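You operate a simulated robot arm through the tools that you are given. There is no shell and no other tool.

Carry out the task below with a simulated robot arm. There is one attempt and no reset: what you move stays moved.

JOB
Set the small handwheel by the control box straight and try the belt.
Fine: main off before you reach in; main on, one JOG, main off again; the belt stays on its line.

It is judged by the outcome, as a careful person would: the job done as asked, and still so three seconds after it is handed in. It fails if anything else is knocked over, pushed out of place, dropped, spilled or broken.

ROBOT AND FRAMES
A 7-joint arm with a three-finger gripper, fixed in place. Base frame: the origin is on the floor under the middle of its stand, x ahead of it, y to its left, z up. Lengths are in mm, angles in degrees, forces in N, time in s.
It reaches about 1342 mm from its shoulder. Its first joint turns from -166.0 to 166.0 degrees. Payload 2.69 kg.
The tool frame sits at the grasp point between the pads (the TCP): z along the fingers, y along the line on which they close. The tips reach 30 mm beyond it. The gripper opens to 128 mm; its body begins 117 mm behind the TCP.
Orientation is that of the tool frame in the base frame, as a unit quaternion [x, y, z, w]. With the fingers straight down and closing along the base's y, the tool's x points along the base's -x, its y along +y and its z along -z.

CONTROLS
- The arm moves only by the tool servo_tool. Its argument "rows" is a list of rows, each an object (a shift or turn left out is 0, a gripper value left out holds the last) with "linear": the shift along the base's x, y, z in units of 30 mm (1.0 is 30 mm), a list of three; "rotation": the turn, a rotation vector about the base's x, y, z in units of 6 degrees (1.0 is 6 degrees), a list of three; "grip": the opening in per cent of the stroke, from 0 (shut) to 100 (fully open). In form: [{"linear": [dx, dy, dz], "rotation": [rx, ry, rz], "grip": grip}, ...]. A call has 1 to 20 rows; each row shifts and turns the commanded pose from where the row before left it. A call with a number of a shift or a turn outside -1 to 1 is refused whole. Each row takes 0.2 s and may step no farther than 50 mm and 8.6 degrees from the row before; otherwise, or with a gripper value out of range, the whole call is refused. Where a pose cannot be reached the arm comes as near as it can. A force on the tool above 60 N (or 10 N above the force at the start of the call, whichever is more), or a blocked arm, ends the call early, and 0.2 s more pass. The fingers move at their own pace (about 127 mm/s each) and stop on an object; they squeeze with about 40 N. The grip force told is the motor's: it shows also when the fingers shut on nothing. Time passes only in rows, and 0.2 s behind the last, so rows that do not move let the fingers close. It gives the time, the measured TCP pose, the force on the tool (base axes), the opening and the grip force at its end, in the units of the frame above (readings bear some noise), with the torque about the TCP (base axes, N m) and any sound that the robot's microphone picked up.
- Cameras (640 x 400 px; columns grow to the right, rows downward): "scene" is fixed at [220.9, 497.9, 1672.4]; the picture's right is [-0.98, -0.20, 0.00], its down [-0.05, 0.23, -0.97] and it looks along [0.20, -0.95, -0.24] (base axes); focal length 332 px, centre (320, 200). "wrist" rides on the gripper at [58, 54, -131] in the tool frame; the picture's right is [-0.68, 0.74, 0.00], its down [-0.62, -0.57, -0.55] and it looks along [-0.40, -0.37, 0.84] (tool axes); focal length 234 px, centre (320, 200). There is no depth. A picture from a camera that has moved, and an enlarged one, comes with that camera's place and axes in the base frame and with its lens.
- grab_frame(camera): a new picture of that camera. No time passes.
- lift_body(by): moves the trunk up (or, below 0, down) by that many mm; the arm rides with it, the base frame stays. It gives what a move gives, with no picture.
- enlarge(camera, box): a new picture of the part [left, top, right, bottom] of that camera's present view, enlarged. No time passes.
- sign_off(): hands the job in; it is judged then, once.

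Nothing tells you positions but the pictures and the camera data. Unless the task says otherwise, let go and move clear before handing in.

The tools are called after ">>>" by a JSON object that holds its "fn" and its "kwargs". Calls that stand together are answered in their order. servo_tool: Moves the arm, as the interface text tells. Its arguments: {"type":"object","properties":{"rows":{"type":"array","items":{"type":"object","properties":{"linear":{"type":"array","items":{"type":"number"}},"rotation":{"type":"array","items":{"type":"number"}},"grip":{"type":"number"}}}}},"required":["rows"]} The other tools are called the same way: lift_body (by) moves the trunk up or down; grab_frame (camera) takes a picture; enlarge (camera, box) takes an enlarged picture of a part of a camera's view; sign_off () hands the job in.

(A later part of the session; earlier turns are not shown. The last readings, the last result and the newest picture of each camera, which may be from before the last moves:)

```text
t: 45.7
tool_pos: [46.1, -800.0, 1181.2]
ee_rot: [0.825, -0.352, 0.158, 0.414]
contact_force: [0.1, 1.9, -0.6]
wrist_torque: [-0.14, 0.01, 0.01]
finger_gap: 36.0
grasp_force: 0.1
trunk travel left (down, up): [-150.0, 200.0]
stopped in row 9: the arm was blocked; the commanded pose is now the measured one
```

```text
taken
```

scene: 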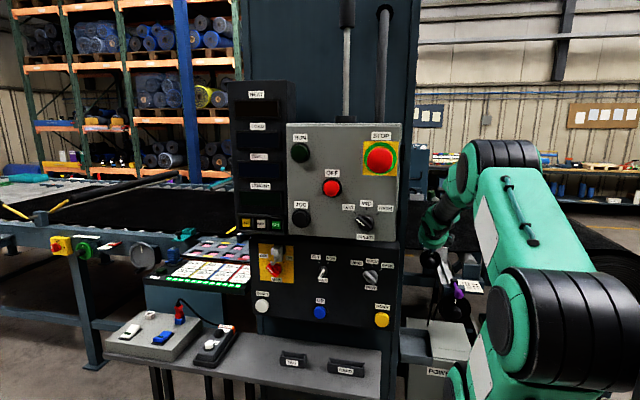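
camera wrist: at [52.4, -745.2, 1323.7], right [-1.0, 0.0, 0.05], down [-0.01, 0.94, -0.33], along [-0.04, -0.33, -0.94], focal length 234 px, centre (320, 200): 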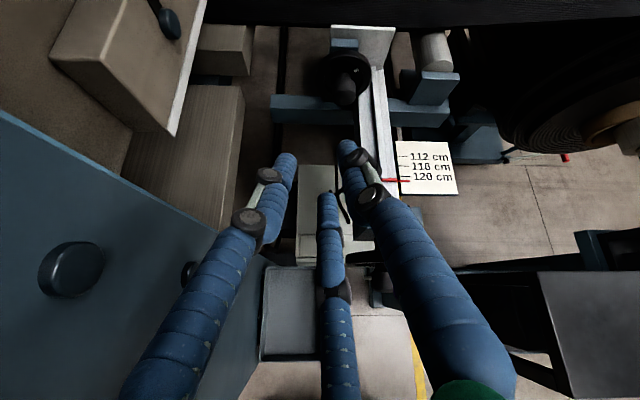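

The arm reported being blocked, with no force on the tool, so something upstream (forearm or wrist) may be touching the column. I look closely before moving.

>>> {"fn": "enlarge", "kwargs": {"camera": "scene", "box": [390, 120, 640, 300]}}

>>> {"fn": "enlarge", "kwargs": {"camera": "wrist", "box": [0, 395, 640, 400]}}

>>> {"fn": "enlarge", "kwargs": {"camera": "wrist", "box": [0, 0, 5, 400]}}

>>> {"fn": "enlarge", "kwargs": {"camera": "scene", "box": [635, 0, 640, 400]}}

```text
2.22 times, centred on (515, 210) of scene
camera zoom: at [220.9, 497.9, 1672.4], right [-0.98, -0.2, 0.0], down [-0.05, 0.23, -0.97], along [0.2, -0.95, -0.24], focal length 738 px, centre (-113, 178)
```

zoom: 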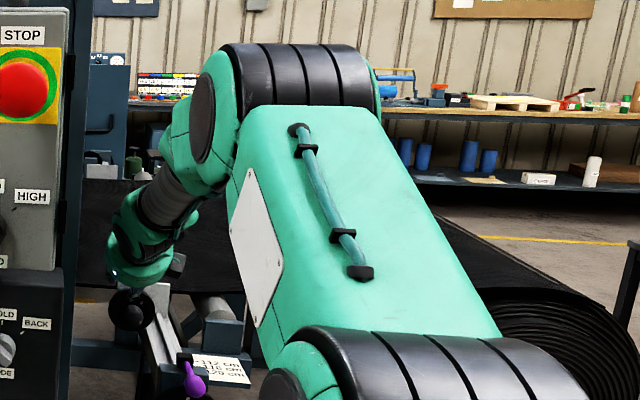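

```text
1.00 times, centred on (320, 398) of wrist (not enlarged: the box is as wide or as high as the picture)
camera zoom: at [52.4, -745.2, 1323.7], right [-1.0, 0.0, 0.05], down [-0.01, 0.94, -0.33], along [-0.04, -0.33, -0.94], focal length 234 px, centre (320, 2)
```

zoom: 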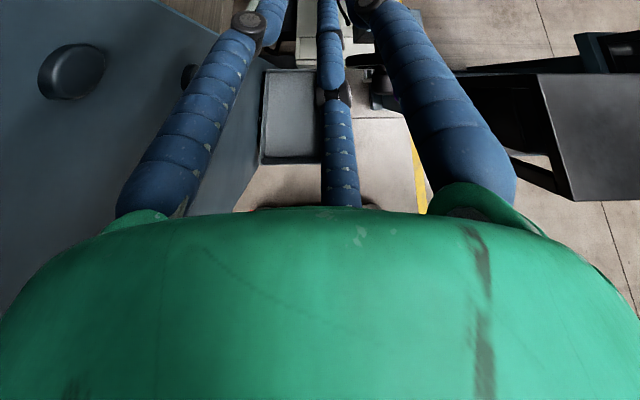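

```text
1.00 times, centred on (2, 200) of wrist (not enlarged: the box is as wide or as high as the picture)
camera zoom: at [52.4, -745.2, 1323.7], right [-1.0, 0.0, 0.05], down [-0.01, 0.94, -0.33], along [-0.04, -0.33, -0.94], focal length 234 px, centre (638, 200)
```

zoom: 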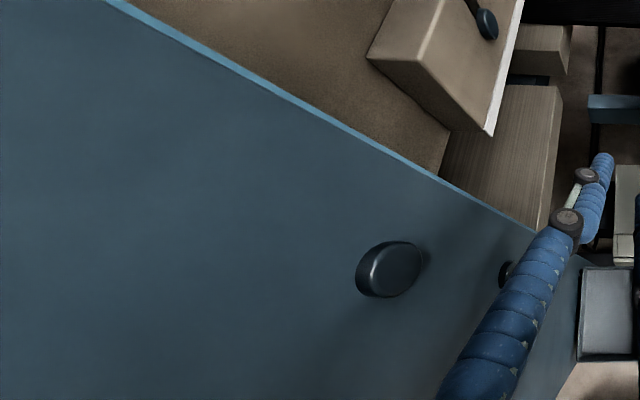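

```text
1.00 times, centred on (638, 200) of scene (not enlarged: the box is as wide or as high as the picture)
camera zoom: at [220.9, 497.9, 1672.4], right [-0.98, -0.2, 0.0], down [-0.05, 0.23, -0.97], along [0.2, -0.95, -0.24], focal length 332 px, centre (2, 200)
```

zoom: 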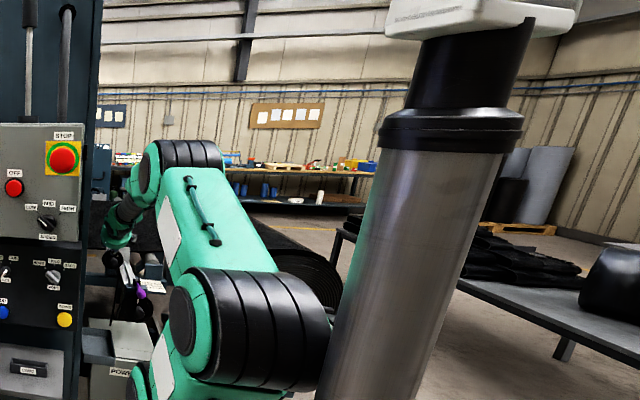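

The blocker seems to be the steel post right behind the robot: the middle joint has leaned back against it. I'll extend outward first (which brings that joint forward) before coming down.

>>> {"fn": "servo_tool", "kwargs": {"rows": [{"linear": [0, -0.6, 0.6]}, {"linear": [0, -0.8, 0.4]}, {"linear": [-0.1, -0.8, 0.2]}, {"linear": [-0.1, -0.8, 0]}]}}

>>> {"fn": "enlarge", "kwargs": {"camera": "scene", "box": [635, 0, 640, 400]}}

>>> {"fn": "grab_frame", "kwargs": {"camera": "wrist"}}

```text
t: 46.7
tool_pos: [38.0, -889.9, 1215.7]
ee_rot: [0.825, -0.353, 0.158, 0.413]
contact_force: [-0.6, 0.1, 0.4]
wrist_torque: [-0.02, -0.03, -0.01]
finger_gap: 35.9
grasp_force: 0.1
trunk travel left (down, up): [-150.0, 200.0]
```

```text
1.00 times, centred on (638, 200) of scene (not enlarged: the box is as wide or as high as the picture)
camera zoom: at [220.9, 497.9, 1672.4], right [-0.98, -0.2, 0.0], down [-0.05, 0.23, -0.97], along [0.2, -0.95, -0.24], focal length 332 px, centre (2, 200)
```

zoom: 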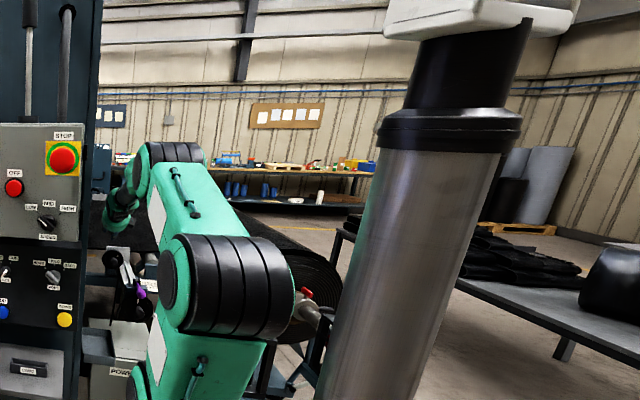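

```text
taken
camera wrist: at [44.2, -835.2, 1357.9], right [-1.0, 0.0, 0.05], down [-0.01, 0.94, -0.33], along [-0.05, -0.33, -0.94], focal length 234 px, centre (320, 200)
```

wrist: 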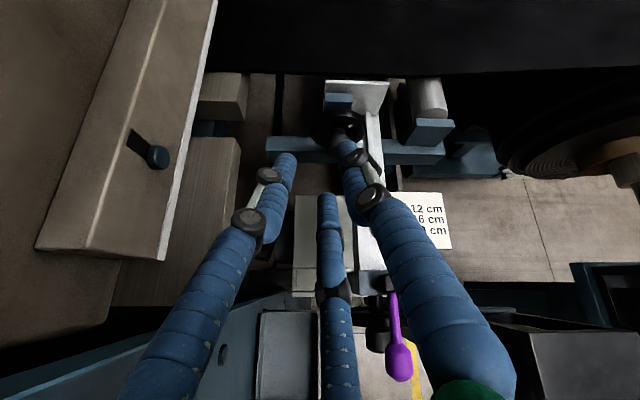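

Unblocked, with the middle joint well off the post. I pitch up further and come down to the pre-approach point above the rail, in front of the small wheel.

>>> {"fn": "servo_tool", "kwargs": {"rows": [{"linear": [-0.1, -0.2, -0.6], "rotation": [-0.45, 0, -0.1]}, {"linear": [-0.1, -0.2, -0.6], "rotation": [-0.45, 0, -0.1]}, {"linear": [-0.1, -0.2, -0.6], "rotation": [-0.45, 0, -0.1]}, {"linear": [-0.1, -0.2, -0.6], "rotation": [-0.45, 0, -0.1]}, {"linear": [-0.1, -0.2, -0.6], "rotation": [-0.45, 0, 0]}, {"linear": [-0.1, -0.2, -0.6], "rotation": [-0.45, 0, 0]}, {"linear": [-0.1, -0.2, -0.6], "rotation": [-0.45, 0, 0]}]}}

>>> {"fn": "grab_frame", "kwargs": {"camera": "wrist"}}

>>> {"fn": "enlarge", "kwargs": {"camera": "scene", "box": [635, 0, 640, 400]}}

>>> {"fn": "enlarge", "kwargs": {"camera": "scene", "box": [390, 180, 510, 330]}}

```text
t: 48.3
tool_pos: [-1.8, -951.5, 1121.9]
ee_rot: [0.752, -0.331, 0.219, 0.525]
contact_force: [0.3, -0.5, -0.4]
wrist_torque: [0.02, -0.02, 0.03]
finger_gap: 35.9
grasp_force: 0.1
out of reach, approached as far as the arm can: row 3, 4, 5
trunk travel left (down, up): [-150.0, 200.0]
```

```text
taken
camera wrist: at [1.2, -856.6, 1243.0], right [-1.0, 0.01, 0.02], down [0.0, 0.81, -0.59], along [-0.02, -0.59, -0.81], focal length 234 px, centre (320, 200)
```

wrist: 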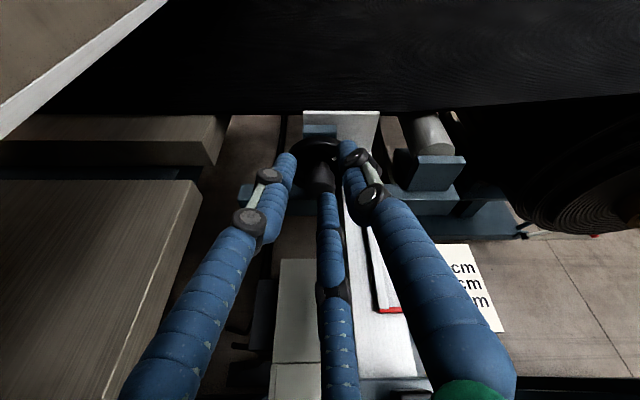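

```text
1.00 times, centred on (638, 200) of scene (not enlarged: the box is as wide or as high as the picture)
camera zoom: at [220.9, 497.9, 1672.4], right [-0.98, -0.2, 0.0], down [-0.05, 0.23, -0.97], along [0.2, -0.95, -0.24], focal length 332 px, centre (2, 200)
```

zoom: 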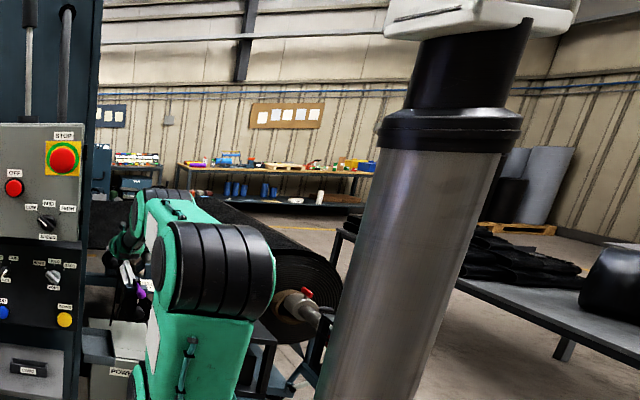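

```text
2.67 times, centred on (450, 255) of scene
camera zoom: at [220.9, 497.9, 1672.4], right [-0.98, -0.2, 0.0], down [-0.05, 0.23, -0.97], along [0.2, -0.95, -0.24], focal length 886 px, centre (-27, 53)
```

zoom: 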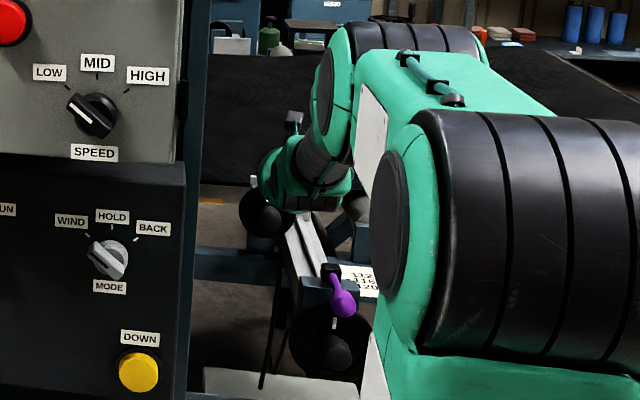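

I'm now just above and in front of the wheel. Some rows were near a joint limit, so I proceed in small steps; first a close look at the mark.

>>> {"fn": "enlarge", "kwargs": {"camera": "wrist", "box": [250, 90, 410, 210]}}

>>> {"fn": "servo_tool", "kwargs": {"rows": [{"linear": [0, 0, -0.4], "rotation": [-0.4, 0, 0]}, {"linear": [0, 0, -0.4], "rotation": [-0.4, 0, 0]}]}}

```text
3.33 times, centred on (330, 150) of wrist
camera zoom: at [1.2, -856.6, 1243.0], right [-1.0, 0.01, 0.02], down [0.0, 0.81, -0.59], along [-0.02, -0.59, -0.81], focal length 781 px, centre (287, 367)
```

zoom: 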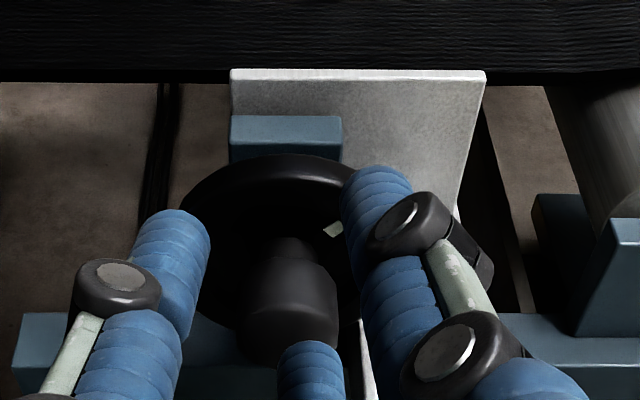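

```text
t: 48.9
tool_pos: [-1.4, -951.5, 1099.3]
ee_rot: [0.73, -0.321, 0.233, 0.557]
contact_force: [0.5, 0.6, -0.6]
wrist_torque: [0.01, 0.02, 0.01]
finger_gap: 35.8
grasp_force: 0.0
trunk travel left (down, up): [-150.0, 200.0]
```

The mark (white tick) is clearly right of top. I open the fingers to about 64 mm and move to just in front of the hub.

>>> {"fn": "servo_tool", "kwargs": {"rows": [{"linear": [0, -0.28, -0.66], "grip": 50}, {"linear": [0, -0.28, -0.66], "grip": 50}, {"linear": [0, -0.28, -0.66]}, {"linear": [0, -0.28, -0.66]}]}}

>>> {"fn": "grab_frame", "kwargs": {"camera": "wrist"}}

>>> {"fn": "enlarge", "kwargs": {"camera": "wrist", "box": [240, 100, 420, 220]}}

>>> {"fn": "enlarge", "kwargs": {"camera": "scene", "box": [400, 200, 500, 320]}}

```text
t: 49.9
tool_pos: [-0.5, -985.2, 1024.1]
ee_rot: [0.728, -0.321, 0.234, 0.558]
contact_force: [-3.9, -5.4, 10.0]
wrist_torque: [1.37, 0.59, 0.76]
finger_gap: 63.8
grasp_force: 0.1
trunk travel left (down, up): [-150.0, 200.0]
```

```text
taken
camera wrist: at [2.5, -880.3, 1135.7], right [-1.0, 0.01, 0.02], down [0.0, 0.75, -0.66], along [-0.02, -0.66, -0.75], focal length 234 px, centre (320, 200)
```

wrist: 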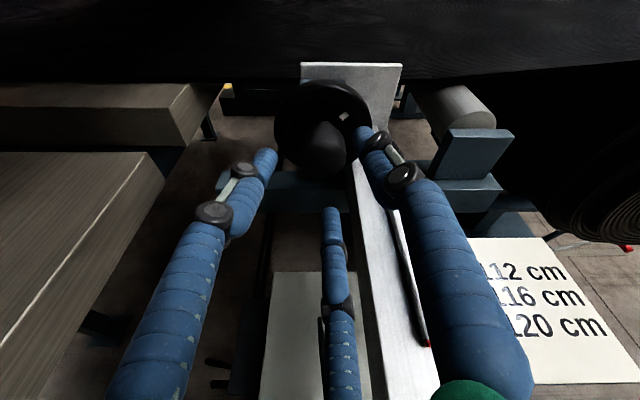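

```text
3.33 times, centred on (330, 160) of wrist
camera zoom: at [2.5, -880.3, 1135.7], right [-1.0, 0.01, 0.02], down [0.0, 0.75, -0.66], along [-0.02, -0.66, -0.75], focal length 781 px, centre (287, 333)
```

zoom: 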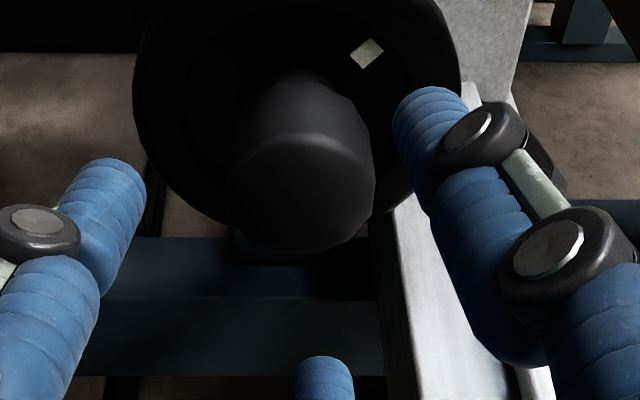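

```text
3.33 times, centred on (450, 260) of scene
camera zoom: at [220.9, 497.9, 1672.4], right [-0.98, -0.2, 0.0], down [-0.05, 0.23, -0.97], along [0.2, -0.95, -0.24], focal length 1107 px, centre (-113, 0)
```

zoom: 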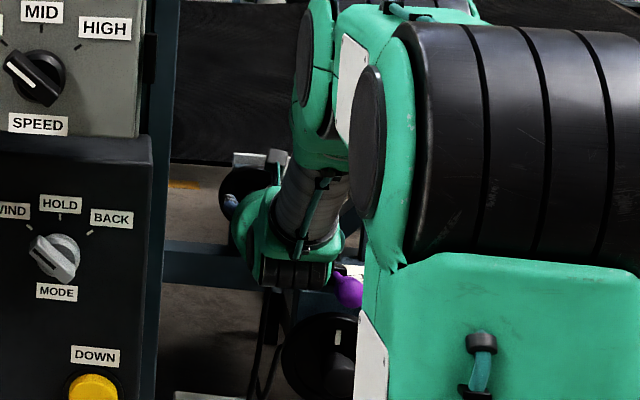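

The wrist reports a light contact (≈10 N upward, about 140 mm behind the fingertips on the right), likely the hand against the lever's clamp block. I lift off right away and check.

>>> {"fn": "servo_tool", "kwargs": {"rows": [{"linear": [0.1, 0, 0.5]}, {"linear": [0.2, 0, 0.7]}]}}

>>> {"fn": "enlarge", "kwargs": {"camera": "scene", "box": [400, 200, 500, 320]}}

>>> {"fn": "enlarge", "kwargs": {"camera": "wrist", "box": [0, 395, 640, 400]}}

```text
t: 50.5
tool_pos: [9.0, -982.6, 1053.7]
ee_rot: [0.731, -0.321, 0.233, 0.555]
contact_force: [-0.2, 0.3, -0.5]
wrist_torque: [-0.05, 0.0, 0.01]
finger_gap: 64.0
grasp_force: 0.0
trunk travel left (down, up): [-150.0, 200.0]
```

```text
3.33 times, centred on (450, 260) of scene
camera zoom: at [220.9, 497.9, 1672.4], right [-0.98, -0.2, 0.0], down [-0.05, 0.23, -0.97], along [0.2, -0.95, -0.24], focal length 1107 px, centre (-113, 0)
```

zoom: 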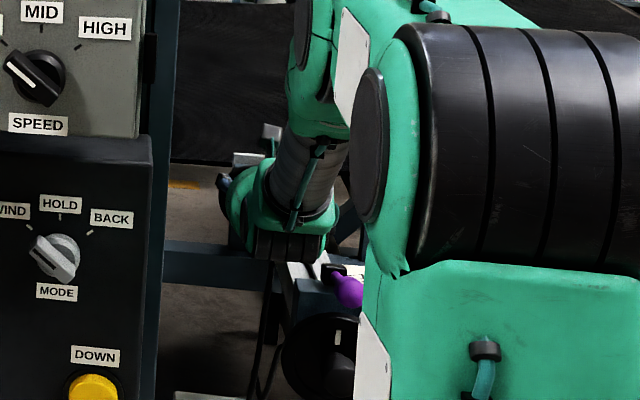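

```text
1.00 times, centred on (320, 398) of wrist (not enlarged: the box is as wide or as high as the picture)
camera zoom: at [11.8, -879.3, 1167.6], right [-1.0, 0.01, 0.02], down [0.0, 0.76, -0.65], along [-0.02, -0.65, -0.76], focal length 234 px, centre (320, 2)
```

zoom: 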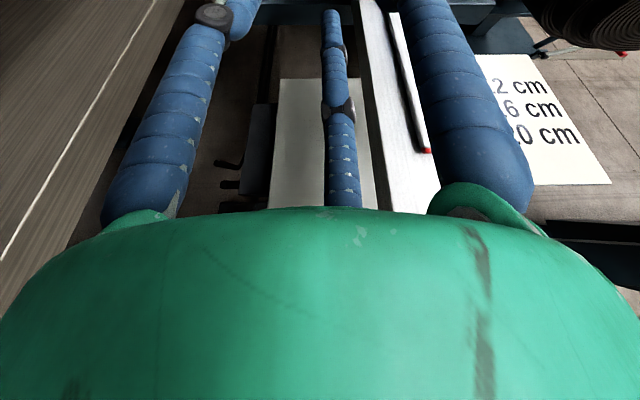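

Contact is gone. I check whether the purple lever was disturbed.

>>> {"fn": "enlarge", "kwargs": {"camera": "scene", "box": [430, 265, 480, 320]}}

>>> {"fn": "enlarge", "kwargs": {"camera": "scene", "box": [410, 235, 500, 325]}}

```text
7.27 times, centred on (455, 292) of scene
camera zoom: at [220.9, 497.9, 1672.4], right [-0.98, -0.2, 0.0], down [-0.05, 0.23, -0.97], along [0.2, -0.95, -0.24], focal length 2415 px, centre (-662, -473)
```

zoom: 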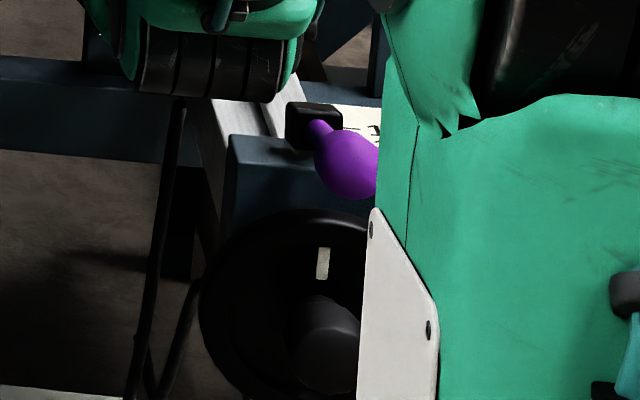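

```text
4.44 times, centred on (455, 280) of scene
camera zoom: at [220.9, 497.9, 1672.4], right [-0.98, -0.2, 0.0], down [-0.05, 0.23, -0.97], along [0.2, -0.95, -0.24], focal length 1476 px, centre (-280, -156)
```

zoom: 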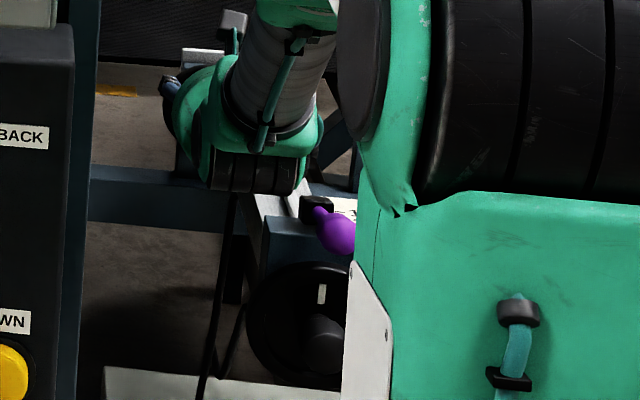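

The lever's knob does look shifted from its original position in the picture. I lift higher so the wrist camera can inspect it.

>>> {"fn": "servo_tool", "kwargs": {"rows": [{"linear": [0.2, 0, 1]}, {"linear": [0.2, 0.2, 1]}, {"linear": [0.2, 0.3, 1], "rotation": [0.5, 0, 0]}, {"linear": [0.1, 0.4, 1], "rotation": [0.8, 0, 0]}, {"linear": [0, 0.5, 1], "rotation": [0.8, 0, 0]}, {"linear": [0, 0.5, 0.6], "rotation": [0.8, 0, 0]}]}}

>>> {"fn": "grab_frame", "kwargs": {"camera": "wrist"}}

>>> {"fn": "enlarge", "kwargs": {"camera": "scene", "box": [410, 235, 500, 325]}}

```text
t: 51.9
tool_pos: [29.3, -926.8, 1222.0]
ee_rot: [0.807, -0.353, 0.182, 0.438]
contact_force: [0.3, -0.4, 0.4]
wrist_torque: [-0.05, 0.01, -0.01]
finger_gap: 63.8
grasp_force: 0.0
trunk travel left (down, up): [-150.0, 200.0]
```

```text
taken
camera wrist: at [32.0, -861.8, 1360.1], right [-1.0, 0.01, 0.02], down [0.0, 0.92, -0.4], along [-0.02, -0.4, -0.92], focal length 234 px, centre (320, 200)
```

wrist: 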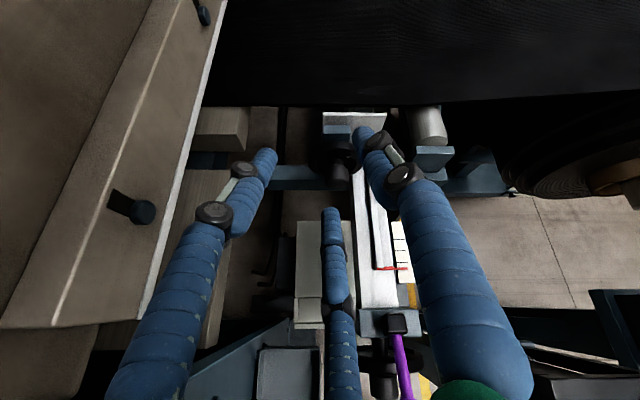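

```text
4.44 times, centred on (455, 280) of scene
camera zoom: at [220.9, 497.9, 1672.4], right [-0.98, -0.2, 0.0], down [-0.05, 0.23, -0.97], along [0.2, -0.95, -0.24], focal length 1476 px, centre (-280, -156)
```

zoom: 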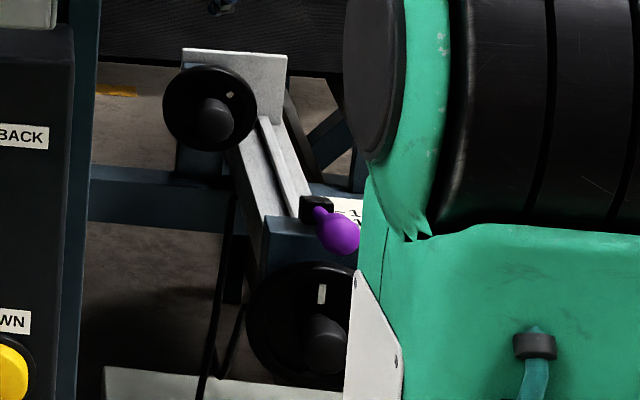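

The lever knob has indeed moved upward a little in the scene picture. I look at it more closely from above.

>>> {"fn": "enlarge", "kwargs": {"camera": "wrist", "box": [330, 330, 480, 400]}}

>>> {"fn": "enlarge", "kwargs": {"camera": "wrist", "box": [300, 395, 500, 400]}}

>>> {"fn": "enlarge", "kwargs": {"camera": "scene", "box": [435, 270, 475, 310]}}

```text
4.27 times, centred on (405, 365) of wrist
camera zoom: at [32.0, -861.8, 1360.1], right [-1.0, 0.01, 0.02], down [0.0, 0.92, -0.4], along [-0.02, -0.4, -0.92], focal length 999 px, centre (-43, -504)
```

zoom: 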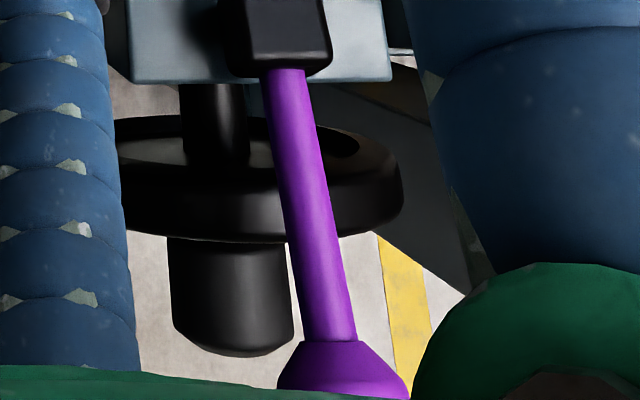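

```text
3.20 times, centred on (400, 398) of wrist
camera zoom: at [32.0, -861.8, 1360.1], right [-1.0, 0.01, 0.02], down [0.0, 0.92, -0.4], along [-0.02, -0.4, -0.92], focal length 749 px, centre (64, -432)
```

zoom: 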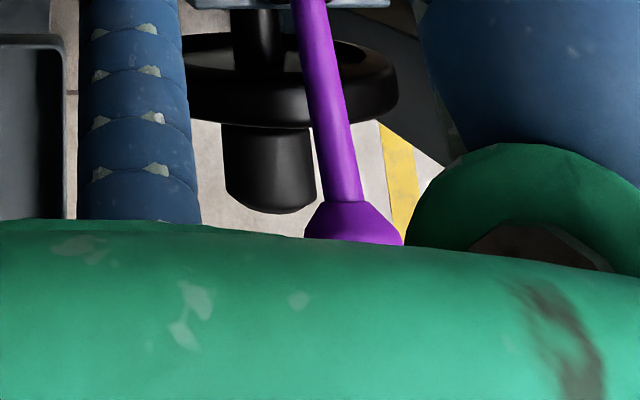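

```text
10.00 times, centred on (455, 290) of scene
camera zoom: at [220.9, 497.9, 1672.4], right [-0.98, -0.2, 0.0], down [-0.05, 0.23, -0.97], along [0.2, -0.95, -0.24], focal length 3320 px, centre (-1030, -700)
```

zoom: 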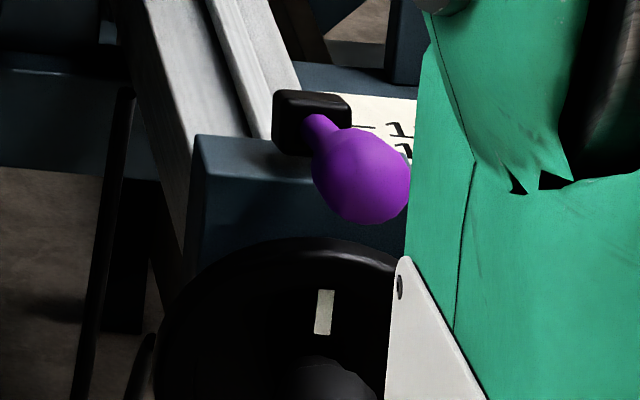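

The lever's knob was nudged up by roughly 20 mm (the small side box of the hand pressed its clamp). I'll avoid that by rolling the hand so both boxes are on the upper-left, come in steeper, and set the lever back afterwards. First the roll, here in free space.

>>> {"fn": "servo_tool", "kwargs": {"rows": [{"rotation": [0.015, 0.795, 0.525]}, {"rotation": [0.015, 0.795, 0.525]}, {"rotation": [0.015, 0.795, 0.525]}, {"rotation": [0.015, 0.795, 0.525]}, {"rotation": [0.015, 0.795, 0.525]}, {"rotation": [0.015, 0.795, 0.525]}, {"rotation": [0.015, 0.795, 0.525]}, {"rotation": [0.015, 0.795, 0.525]}, {"rotation": [0.015, 0.795, 0.525]}, {"rotation": [0.015, 0.795, 0.525]}]}}

>>> {"fn": "grab_frame", "kwargs": {"camera": "wrist"}}

>>> {"fn": "enlarge", "kwargs": {"camera": "scene", "box": [630, 0, 640, 400]}}

```text
t: 54.1
tool_pos: [29.2, -927.1, 1223.1]
ee_rot: [0.877, 0.078, -0.049, 0.472]
contact_force: [0.0, -0.1, -0.6]
wrist_torque: [0.01, 0.01, -0.03]
finger_gap: 64.0
grasp_force: 0.0
trunk travel left (down, up): [-150.0, 200.0]
```

```text
taken
camera wrist: at [98.1, -841.5, 1330.0], right [-0.53, -0.46, 0.71], down [-0.7, 0.71, -0.07], along [-0.48, -0.53, -0.7], focal length 234 px, centre (320, 200)
```

wrist: 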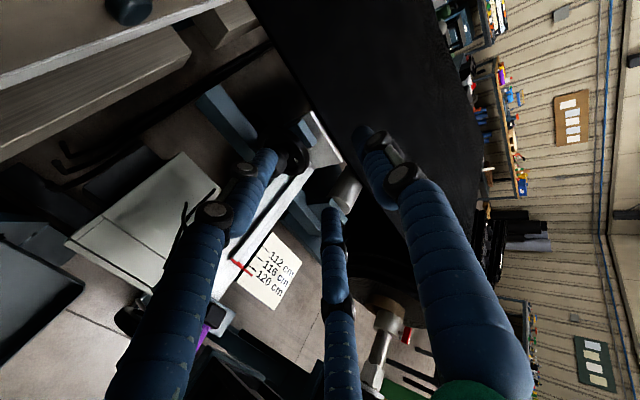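

```text
1.00 times, centred on (635, 200) of scene (not enlarged: the box is as wide or as high as the picture)
camera zoom: at [220.9, 497.9, 1672.4], right [-0.98, -0.2, 0.0], down [-0.05, 0.23, -0.97], along [0.2, -0.95, -0.24], focal length 332 px, centre (5, 200)
```

zoom: 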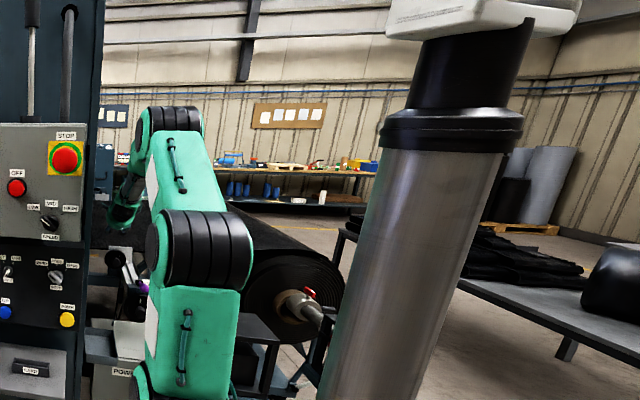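

Both boxes are now up-left. I descend again toward the pre-approach point in two parts, watching the force.

>>> {"fn": "servo_tool", "kwargs": {"rows": [{"linear": [-0.13, -0.24, -0.8], "rotation": [-0.28, 0, -0.05]}, {"linear": [-0.13, -0.24, -0.8], "rotation": [-0.28, 0, -0.05]}, {"linear": [-0.13, -0.24, -0.8], "rotation": [-0.28, 0, -0.05]}, {"linear": [-0.13, -0.24, -0.8], "rotation": [-0.28, 0, -0.05]}, {"linear": [-0.13, -0.24, -0.8], "rotation": [-0.28, 0, -0.05]}, {"linear": [-0.13, -0.24, -0.8], "rotation": [-0.28, 0, -0.05]}]}}

>>> {"fn": "grab_frame", "kwargs": {"camera": "wrist"}}

>>> {"fn": "enlarge", "kwargs": {"camera": "scene", "box": [410, 215, 500, 325]}}

```text
t: 55.5
tool_pos: [4.0, -971.2, 1081.2]
ee_rot: [0.832, 0.058, -0.063, 0.548]
contact_force: [0.4, 0.3, 0.8]
wrist_torque: [0.11, 0.0, -0.02]
finger_gap: 64.2
grasp_force: 0.0
trunk travel left (down, up): [-150.0, 200.0]
```

```text
taken
camera wrist: at [77.0, -870.1, 1170.3], right [-0.54, -0.31, 0.78], down [-0.68, 0.71, -0.19], along [-0.49, -0.63, -0.6], focal length 234 px, centre (320, 200)
```

wrist: 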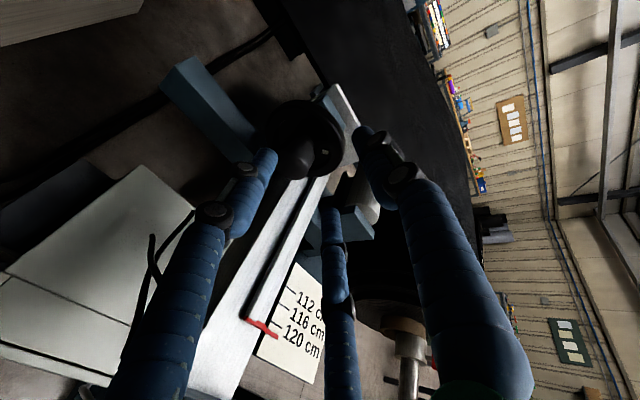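

```text
3.64 times, centred on (455, 270) of scene
camera zoom: at [220.9, 497.9, 1672.4], right [-0.98, -0.2, 0.0], down [-0.05, 0.23, -0.97], along [0.2, -0.95, -0.24], focal length 1208 px, centre (-171, -54)
```

zoom: 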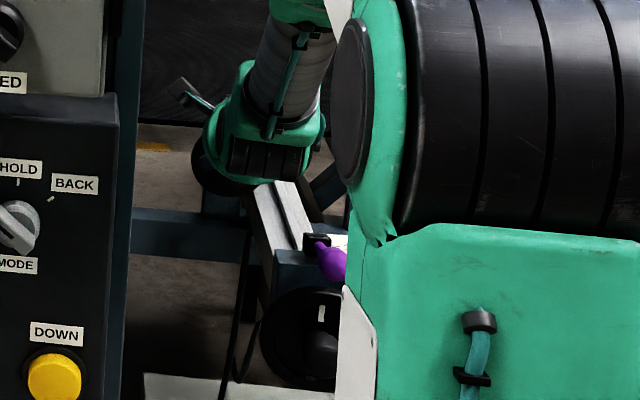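

Clear so far. I continue down to just short of the hub.

>>> {"fn": "servo_tool", "kwargs": {"rows": [{"linear": [-0.08, -0.37, -0.5], "rotation": [-0.1, 0, -0.03]}, {"linear": [-0.08, -0.37, -0.5], "rotation": [-0.1, 0, -0.03]}, {"linear": [-0.08, -0.37, -0.55], "rotation": [-0.1, 0, 0]}]}}

>>> {"fn": "grab_frame", "kwargs": {"camera": "wrist"}}

>>> {"fn": "enlarge", "kwargs": {"camera": "wrist", "box": [220, 80, 420, 230]}}

>>> {"fn": "enlarge", "kwargs": {"camera": "scene", "box": [410, 215, 500, 325]}}

```text
t: 56.3
tool_pos: [-0.4, -1002.7, 1033.5]
ee_rot: [0.824, 0.054, -0.066, 0.56]
contact_force: [-0.2, -0.2, 0.0]
wrist_torque: [-0.03, 0.0, -0.03]
finger_gap: 63.7
grasp_force: 0.0
trunk travel left (down, up): [-150.0, 200.0]
```

```text
taken
camera wrist: at [71.6, -901.2, 1119.9], right [-0.55, -0.28, 0.79], down [-0.67, 0.71, -0.21], along [-0.5, -0.65, -0.58], focal length 234 px, centre (320, 200)
```

wrist: 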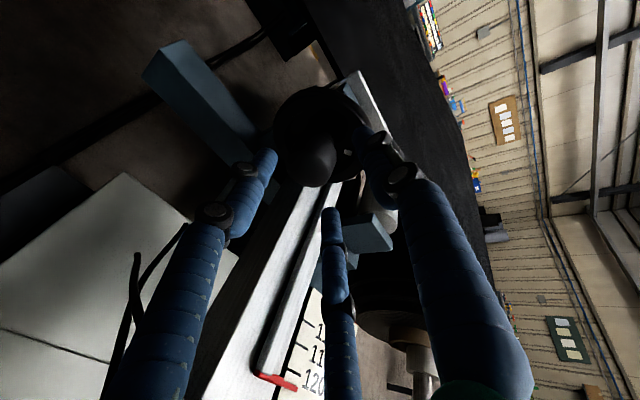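

```text
2.67 times, centred on (320, 155) of wrist
camera zoom: at [71.6, -901.2, 1119.9], right [-0.55, -0.28, 0.79], down [-0.67, 0.71, -0.21], along [-0.5, -0.65, -0.58], focal length 624 px, centre (320, 320)
```

zoom: 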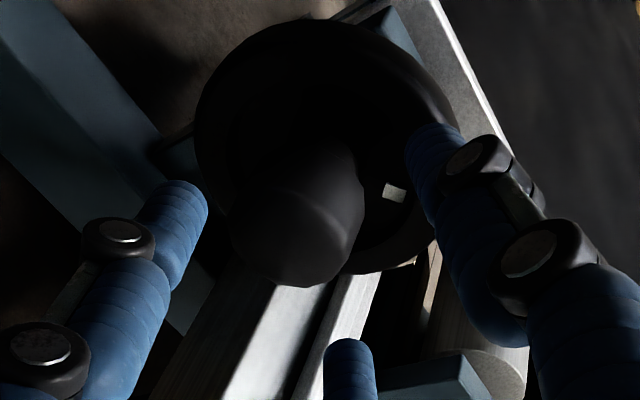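

```text
3.64 times, centred on (455, 270) of scene
camera zoom: at [220.9, 497.9, 1672.4], right [-0.98, -0.2, 0.0], down [-0.05, 0.23, -0.97], along [0.2, -0.95, -0.24], focal length 1208 px, centre (-171, -54)
```

zoom: 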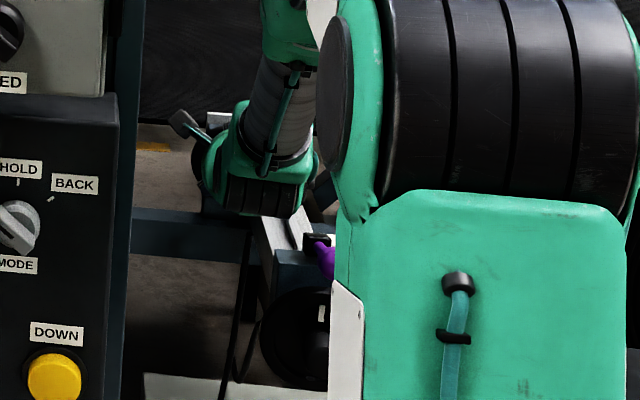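

I check the hub's alignment with the tool axis more closely before going in.

>>> {"fn": "enlarge", "kwargs": {"camera": "wrist", "box": [265, 90, 365, 200]}}

```text
3.64 times, centred on (315, 145) of wrist
camera zoom: at [71.6, -901.2, 1119.9], right [-0.55, -0.28, 0.79], down [-0.67, 0.71, -0.21], along [-0.5, -0.65, -0.58], focal length 852 px, centre (338, 400)
```

zoom: 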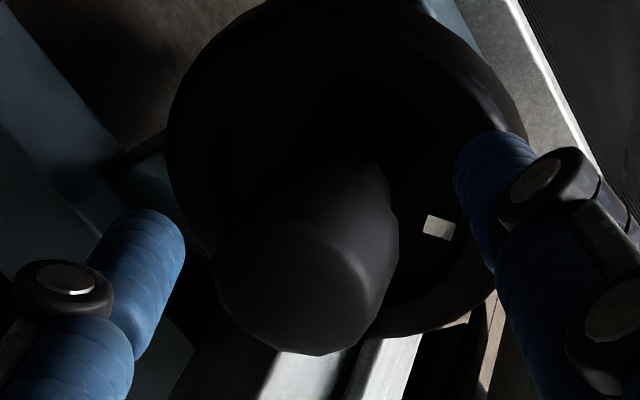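

Hub axis confirmed at about x=-6, z=999.5. I go in slowly around the hub.

>>> {"fn": "servo_tool", "kwargs": {"rows": [{"linear": [-0.06, -0.35, -0.35], "grip": 50}, {"linear": [-0.06, -0.45, -0.3]}, {"linear": [-0.05, -0.45, -0.25]}]}}

>>> {"fn": "enlarge", "kwargs": {"camera": "wrist", "box": [240, 70, 400, 220]}}

>>> {"fn": "enlarge", "kwargs": {"camera": "scene", "box": [410, 215, 500, 325]}}

```text
t: 57.1
tool_pos: [-6.7, -1039.3, 1006.8]
ee_rot: [0.824, 0.055, -0.065, 0.56]
contact_force: [0.4, 11.0, 4.4]
wrist_torque: [-0.51, -0.04, 0.1]
finger_gap: 64.9
grasp_force: 0.1
trunk travel left (down, up): [-150.0, 200.0]
```

```text
2.67 times, centred on (320, 145) of wrist
camera zoom: at [66.1, -936.8, 1093.0], right [-0.55, -0.28, 0.79], down [-0.67, 0.71, -0.21], along [-0.5, -0.65, -0.58], focal length 624 px, centre (320, 347)
```

zoom: 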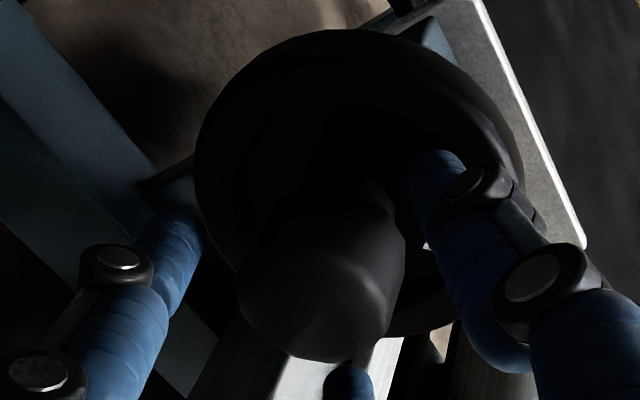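

```text
3.64 times, centred on (455, 270) of scene
camera zoom: at [220.9, 497.9, 1672.4], right [-0.98, -0.2, 0.0], down [-0.05, 0.23, -0.97], along [0.2, -0.95, -0.24], focal length 1208 px, centre (-171, -54)
```

zoom: 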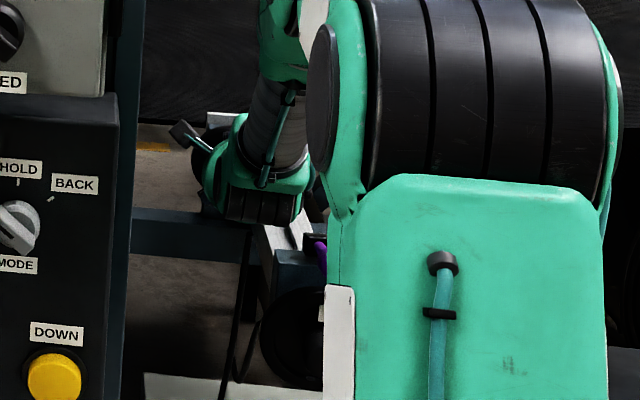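

The upper fingertip lightly touches the wheel face (≈11 N). I ease back 3 mm and close on the hub.

>>> {"fn": "servo_tool", "kwargs": {"rows": [{"linear": [0, 0.1, 0.03], "grip": 45}, {"grip": 35}, {"grip": 28}, {"grip": 20}, {"grip": 10}, {"grip": 0}]}}

>>> {"fn": "enlarge", "kwargs": {"camera": "wrist", "box": [240, 70, 400, 220]}}

```text
t: 58.5
tool_pos: [-4.0, -1039.7, 1010.4]
ee_rot: [0.823, 0.056, -0.066, 0.561]
contact_force: [21.0, -15.2, 15.9]
wrist_torque: [-0.61, -0.18, 0.63]
finger_gap: 43.6
grasp_force: 45.0
trunk travel left (down, up): [-150.0, 200.0]
```

```text
2.67 times, centred on (320, 145) of wrist
camera zoom: at [68.2, -935.8, 1096.2], right [-0.55, -0.28, 0.79], down [-0.67, 0.71, -0.22], along [-0.5, -0.65, -0.57], focal length 624 px, centre (320, 347)
```

zoom: 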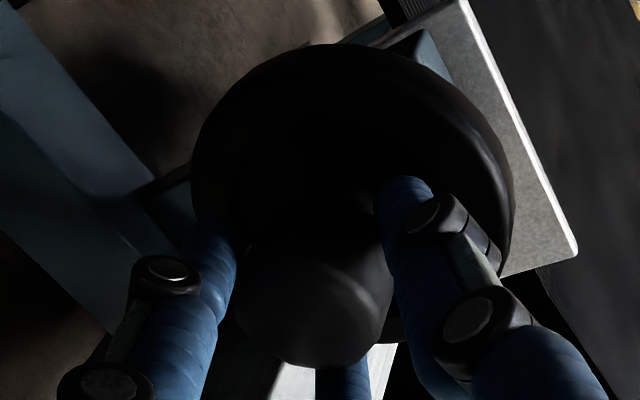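

The hub is gripped firmly (gap 43.6 mm). I relieve the side load and turn counter-clockwise about the hub axis, first about 18°.

>>> {"fn": "servo_tool", "kwargs": {"rows": [{"linear": [0.08, -0.08, 0.08], "grip": 0}, {"linear": [0.031, 0, -0.005], "rotation": [0, 1, 0]}, {"linear": [0.03, 0, -0.01], "rotation": [0, 1, 0]}, {"linear": [0.029, 0, -0.013], "rotation": [0, 1, 0]}]}}

>>> {"fn": "enlarge", "kwargs": {"camera": "wrist", "box": [240, 70, 400, 220]}}

>>> {"fn": "enlarge", "kwargs": {"camera": "scene", "box": [420, 235, 470, 285]}}

```text
t: 59.5
tool_pos: [-0.4, -1039.5, 1009.0]
ee_rot: [0.804, 0.142, -0.194, 0.544]
contact_force: [10.9, 16.0, 11.6]
wrist_torque: [-0.45, 0.0, -0.25]
finger_gap: 43.7
grasp_force: 44.8
trunk travel left (down, up): [-150.0, 200.0]
```

```text
2.67 times, centred on (320, 145) of wrist
camera zoom: at [94.5, -936.3, 1069.0], right [-0.27, -0.28, 0.92], down [-0.71, 0.71, 0.01], along [-0.65, -0.65, -0.39], focal length 624 px, centre (320, 347)
```

zoom: 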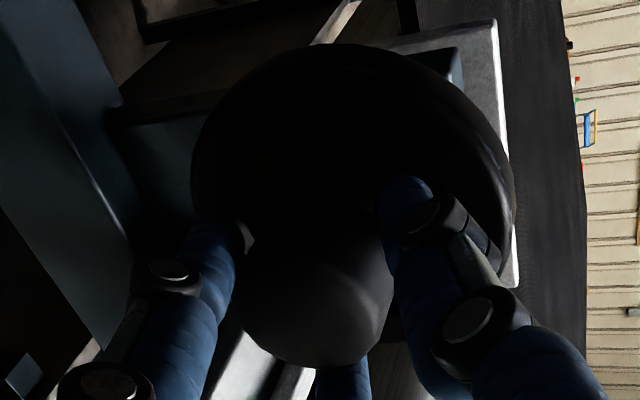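

```text
8.00 times, centred on (445, 260) of scene
camera zoom: at [220.9, 497.9, 1672.4], right [-0.98, -0.2, 0.0], down [-0.05, 0.23, -0.97], along [0.2, -0.95, -0.24], focal length 2656 px, centre (-680, -280)
```

zoom: 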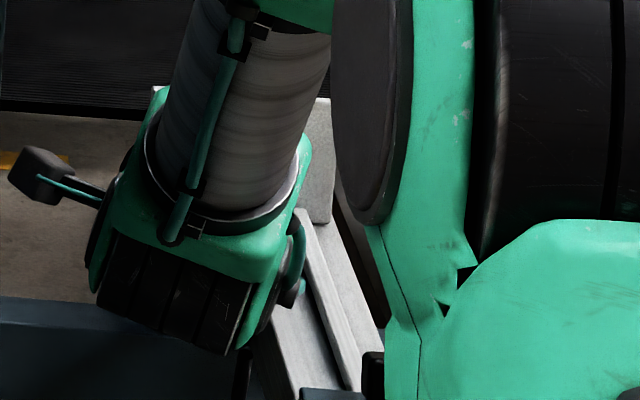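

The hub turns freely with the hand. I continue to about 40° total, then will release and look at the mark.

>>> {"fn": "servo_tool", "kwargs": {"rows": [{"linear": [0.028, 0, -0.014], "rotation": [0, 0.9, 0], "grip": 0}, {"linear": [0.026, 0, -0.016], "rotation": [0, 0.9, 0]}, {"linear": [0.023, 0, -0.018], "rotation": [0, 0.9, 0]}, {"linear": [0.02, 0, -0.02], "rotation": [0, 0.95, 0]}]}}

>>> {"fn": "enlarge", "kwargs": {"camera": "wrist", "box": [220, 70, 420, 220]}}

>>> {"fn": "enlarge", "kwargs": {"camera": "scene", "box": [400, 215, 500, 315]}}

```text
t: 60.5
tool_pos: [1.9, -1038.7, 1006.1]
ee_rot: [0.752, 0.243, -0.343, 0.507]
contact_force: [6.5, 18.9, 5.5]
wrist_torque: [-0.28, -0.04, -0.02]
finger_gap: 43.5
grasp_force: 45.3
trunk travel left (down, up): [-150.0, 200.0]
```

```text
2.67 times, centred on (320, 145) of wrist
camera zoom: at [112.9, -936.6, 1026.7], right [0.09, -0.28, 0.96], down [-0.65, 0.71, 0.27], along [-0.75, -0.65, -0.12], focal length 624 px, centre (320, 347)
```

zoom: 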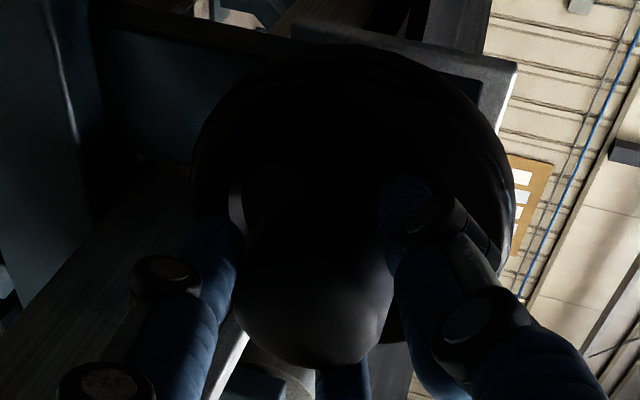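

```text
4.00 times, centred on (450, 265) of scene
camera zoom: at [220.9, 497.9, 1672.4], right [-0.98, -0.2, 0.0], down [-0.05, 0.23, -0.97], along [0.2, -0.95, -0.24], focal length 1328 px, centre (-200, -60)
```

zoom: 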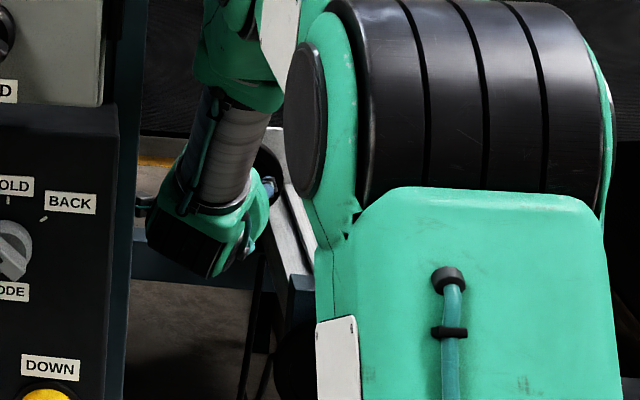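

Turned by about 40°. I open the fingers and look at the mark before backing out.

>>> {"fn": "servo_tool", "kwargs": {"rows": [{"grip": 45}, {"grip": 55}, {"linear": [0.1, 0.33, 0.09], "grip": 55}]}}

>>> {"fn": "enlarge", "kwargs": {"camera": "wrist", "box": [220, 70, 420, 220]}}

```text
t: 61.3
tool_pos: [5.5, -1032.2, 1010.2]
ee_rot: [0.752, 0.243, -0.342, 0.508]
contact_force: [-0.1, -0.1, -0.6]
wrist_torque: [-0.03, 0.0, 0.02]
finger_gap: 70.6
grasp_force: 0.1
trunk travel left (down, up): [-150.0, 200.0]
```

```text
2.67 times, centred on (320, 145) of wrist
camera zoom: at [116.1, -928.5, 1030.4], right [0.09, -0.28, 0.96], down [-0.65, 0.71, 0.27], along [-0.75, -0.65, -0.12], focal length 624 px, centre (320, 347)
```

zoom: 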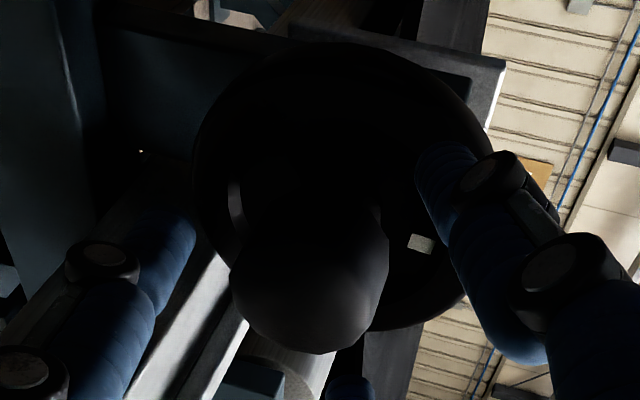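

The mark now computes to almost straight up. I reverse the tilt with the fingers open (retracing my path around the hub), then back out to verify from the scene camera.

>>> {"fn": "servo_tool", "kwargs": {"rows": [{"linear": [-0.026, 0.01, 0.019], "rotation": [0, -0.95, 0], "grip": 55}, {"linear": [-0.026, 0.01, 0.019], "rotation": [0, -0.95, 0]}, {"linear": [-0.026, 0.01, 0.019], "rotation": [0, -0.95, 0]}, {"linear": [-0.026, 0.01, 0.019], "rotation": [0, -0.95, 0]}, {"linear": [-0.026, 0.01, 0.019], "rotation": [0, -0.95, 0]}, {"linear": [-0.026, 0.01, 0.019], "rotation": [0, -0.95, 0]}, {"linear": [-0.026, 0.01, 0.019], "rotation": [0, -0.95, 0]}]}}

>>> {"fn": "enlarge", "kwargs": {"camera": "wrist", "box": [220, 70, 420, 220]}}

```text
t: 62.9
tool_pos: [-1.8, -1026.8, 1012.9]
ee_rot: [0.824, 0.055, -0.064, 0.56]
contact_force: [0.1, -0.2, -0.3]
wrist_torque: [-0.02, 0.01, -0.02]
finger_gap: 70.5
grasp_force: 0.1
trunk travel left (down, up): [-150.0, 200.0]
```

```text
2.67 times, centred on (320, 145) of wrist
camera zoom: at [70.5, -925.4, 1100.4], right [-0.55, -0.28, 0.79], down [-0.67, 0.71, -0.22], along [-0.5, -0.65, -0.58], focal length 624 px, centre (320, 347)
```

zoom: 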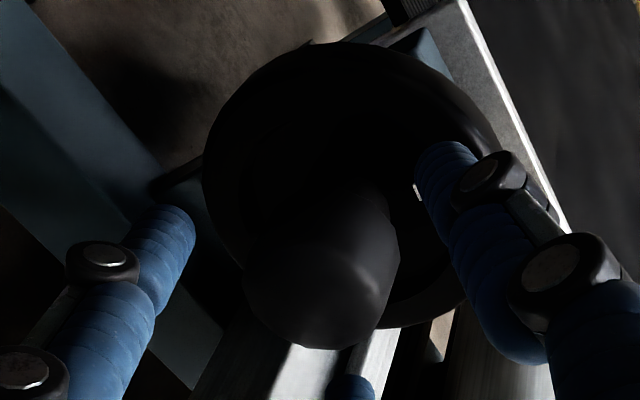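

No contact. I retrace the entry path outward and upward.

>>> {"fn": "servo_tool", "kwargs": {"rows": [{"linear": [0.05, 0.45, 0.3]}, {"linear": [0.05, 0.45, 0.4]}, {"linear": [0.08, 0.37, 0.5], "rotation": [0.1, 0, 0.03]}, {"linear": [0.08, 0.37, 0.5], "rotation": [0.1, 0, 0.03]}, {"linear": [0.08, 0.37, 0.55], "rotation": [0.1, 0, 0]}, {"linear": [0.13, 0.24, 0.8], "rotation": [0.28, 0, 0.05]}, {"linear": [0.13, 0.24, 0.8], "rotation": [0.28, 0, 0.05]}, {"linear": [0.13, 0.24, 0.8], "rotation": [0.28, 0, 0.05]}, {"linear": [0.13, 0.24, 0.8], "rotation": [0.28, 0, 0.05]}, {"linear": [0.13, 0.24, 0.8], "rotation": [0.28, 0, 0.05]}]}}

>>> {"fn": "grab_frame", "kwargs": {"camera": "wrist"}}

>>> {"fn": "enlarge", "kwargs": {"camera": "scene", "box": [410, 235, 500, 325]}}

>>> {"fn": "enlarge", "kwargs": {"camera": "scene", "box": [425, 240, 475, 275]}}

```text
t: 65.1
tool_pos: [28.5, -932.1, 1199.1]
ee_rot: [0.87, 0.074, -0.051, 0.485]
contact_force: [0.2, 0.9, -0.3]
wrist_torque: [-0.06, 0.02, 0.04]
finger_gap: 70.4
grasp_force: 0.0
trunk travel left (down, up): [-150.0, 200.0]
```

```text
taken
camera wrist: at [97.8, -844.9, 1304.6], right [-0.53, -0.44, 0.72], down [-0.7, 0.71, -0.09], along [-0.48, -0.55, -0.68], focal length 234 px, centre (320, 200)
```

wrist: 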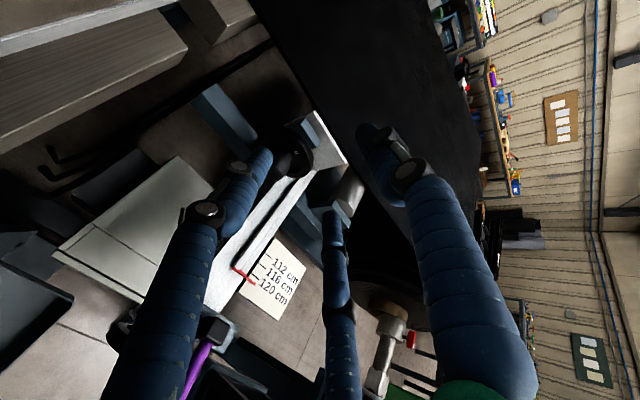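

```text
4.44 times, centred on (455, 280) of scene
camera zoom: at [220.9, 497.9, 1672.4], right [-0.98, -0.2, 0.0], down [-0.05, 0.23, -0.97], along [0.2, -0.95, -0.24], focal length 1476 px, centre (-280, -156)
```

zoom: 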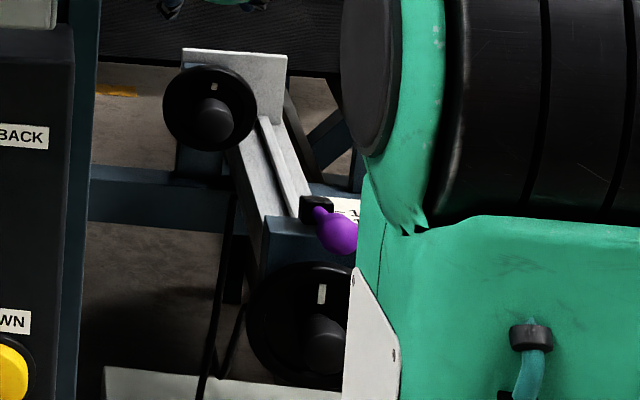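

```text
11.43 times, centred on (450, 258) of scene
camera zoom: at [220.9, 497.9, 1672.4], right [-0.98, -0.2, 0.0], down [-0.05, 0.23, -0.97], along [0.2, -0.95, -0.24], focal length 3795 px, centre (-1166, -457)
```

zoom: 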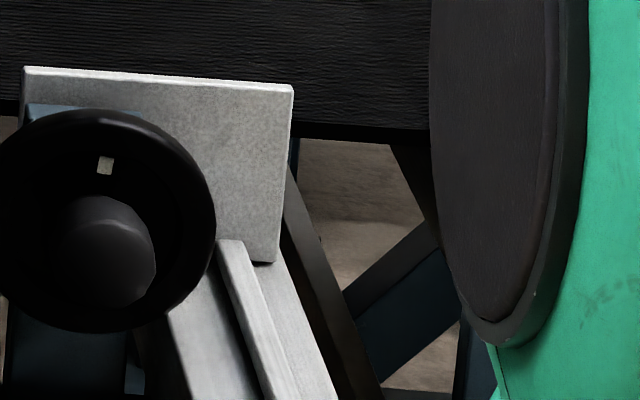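

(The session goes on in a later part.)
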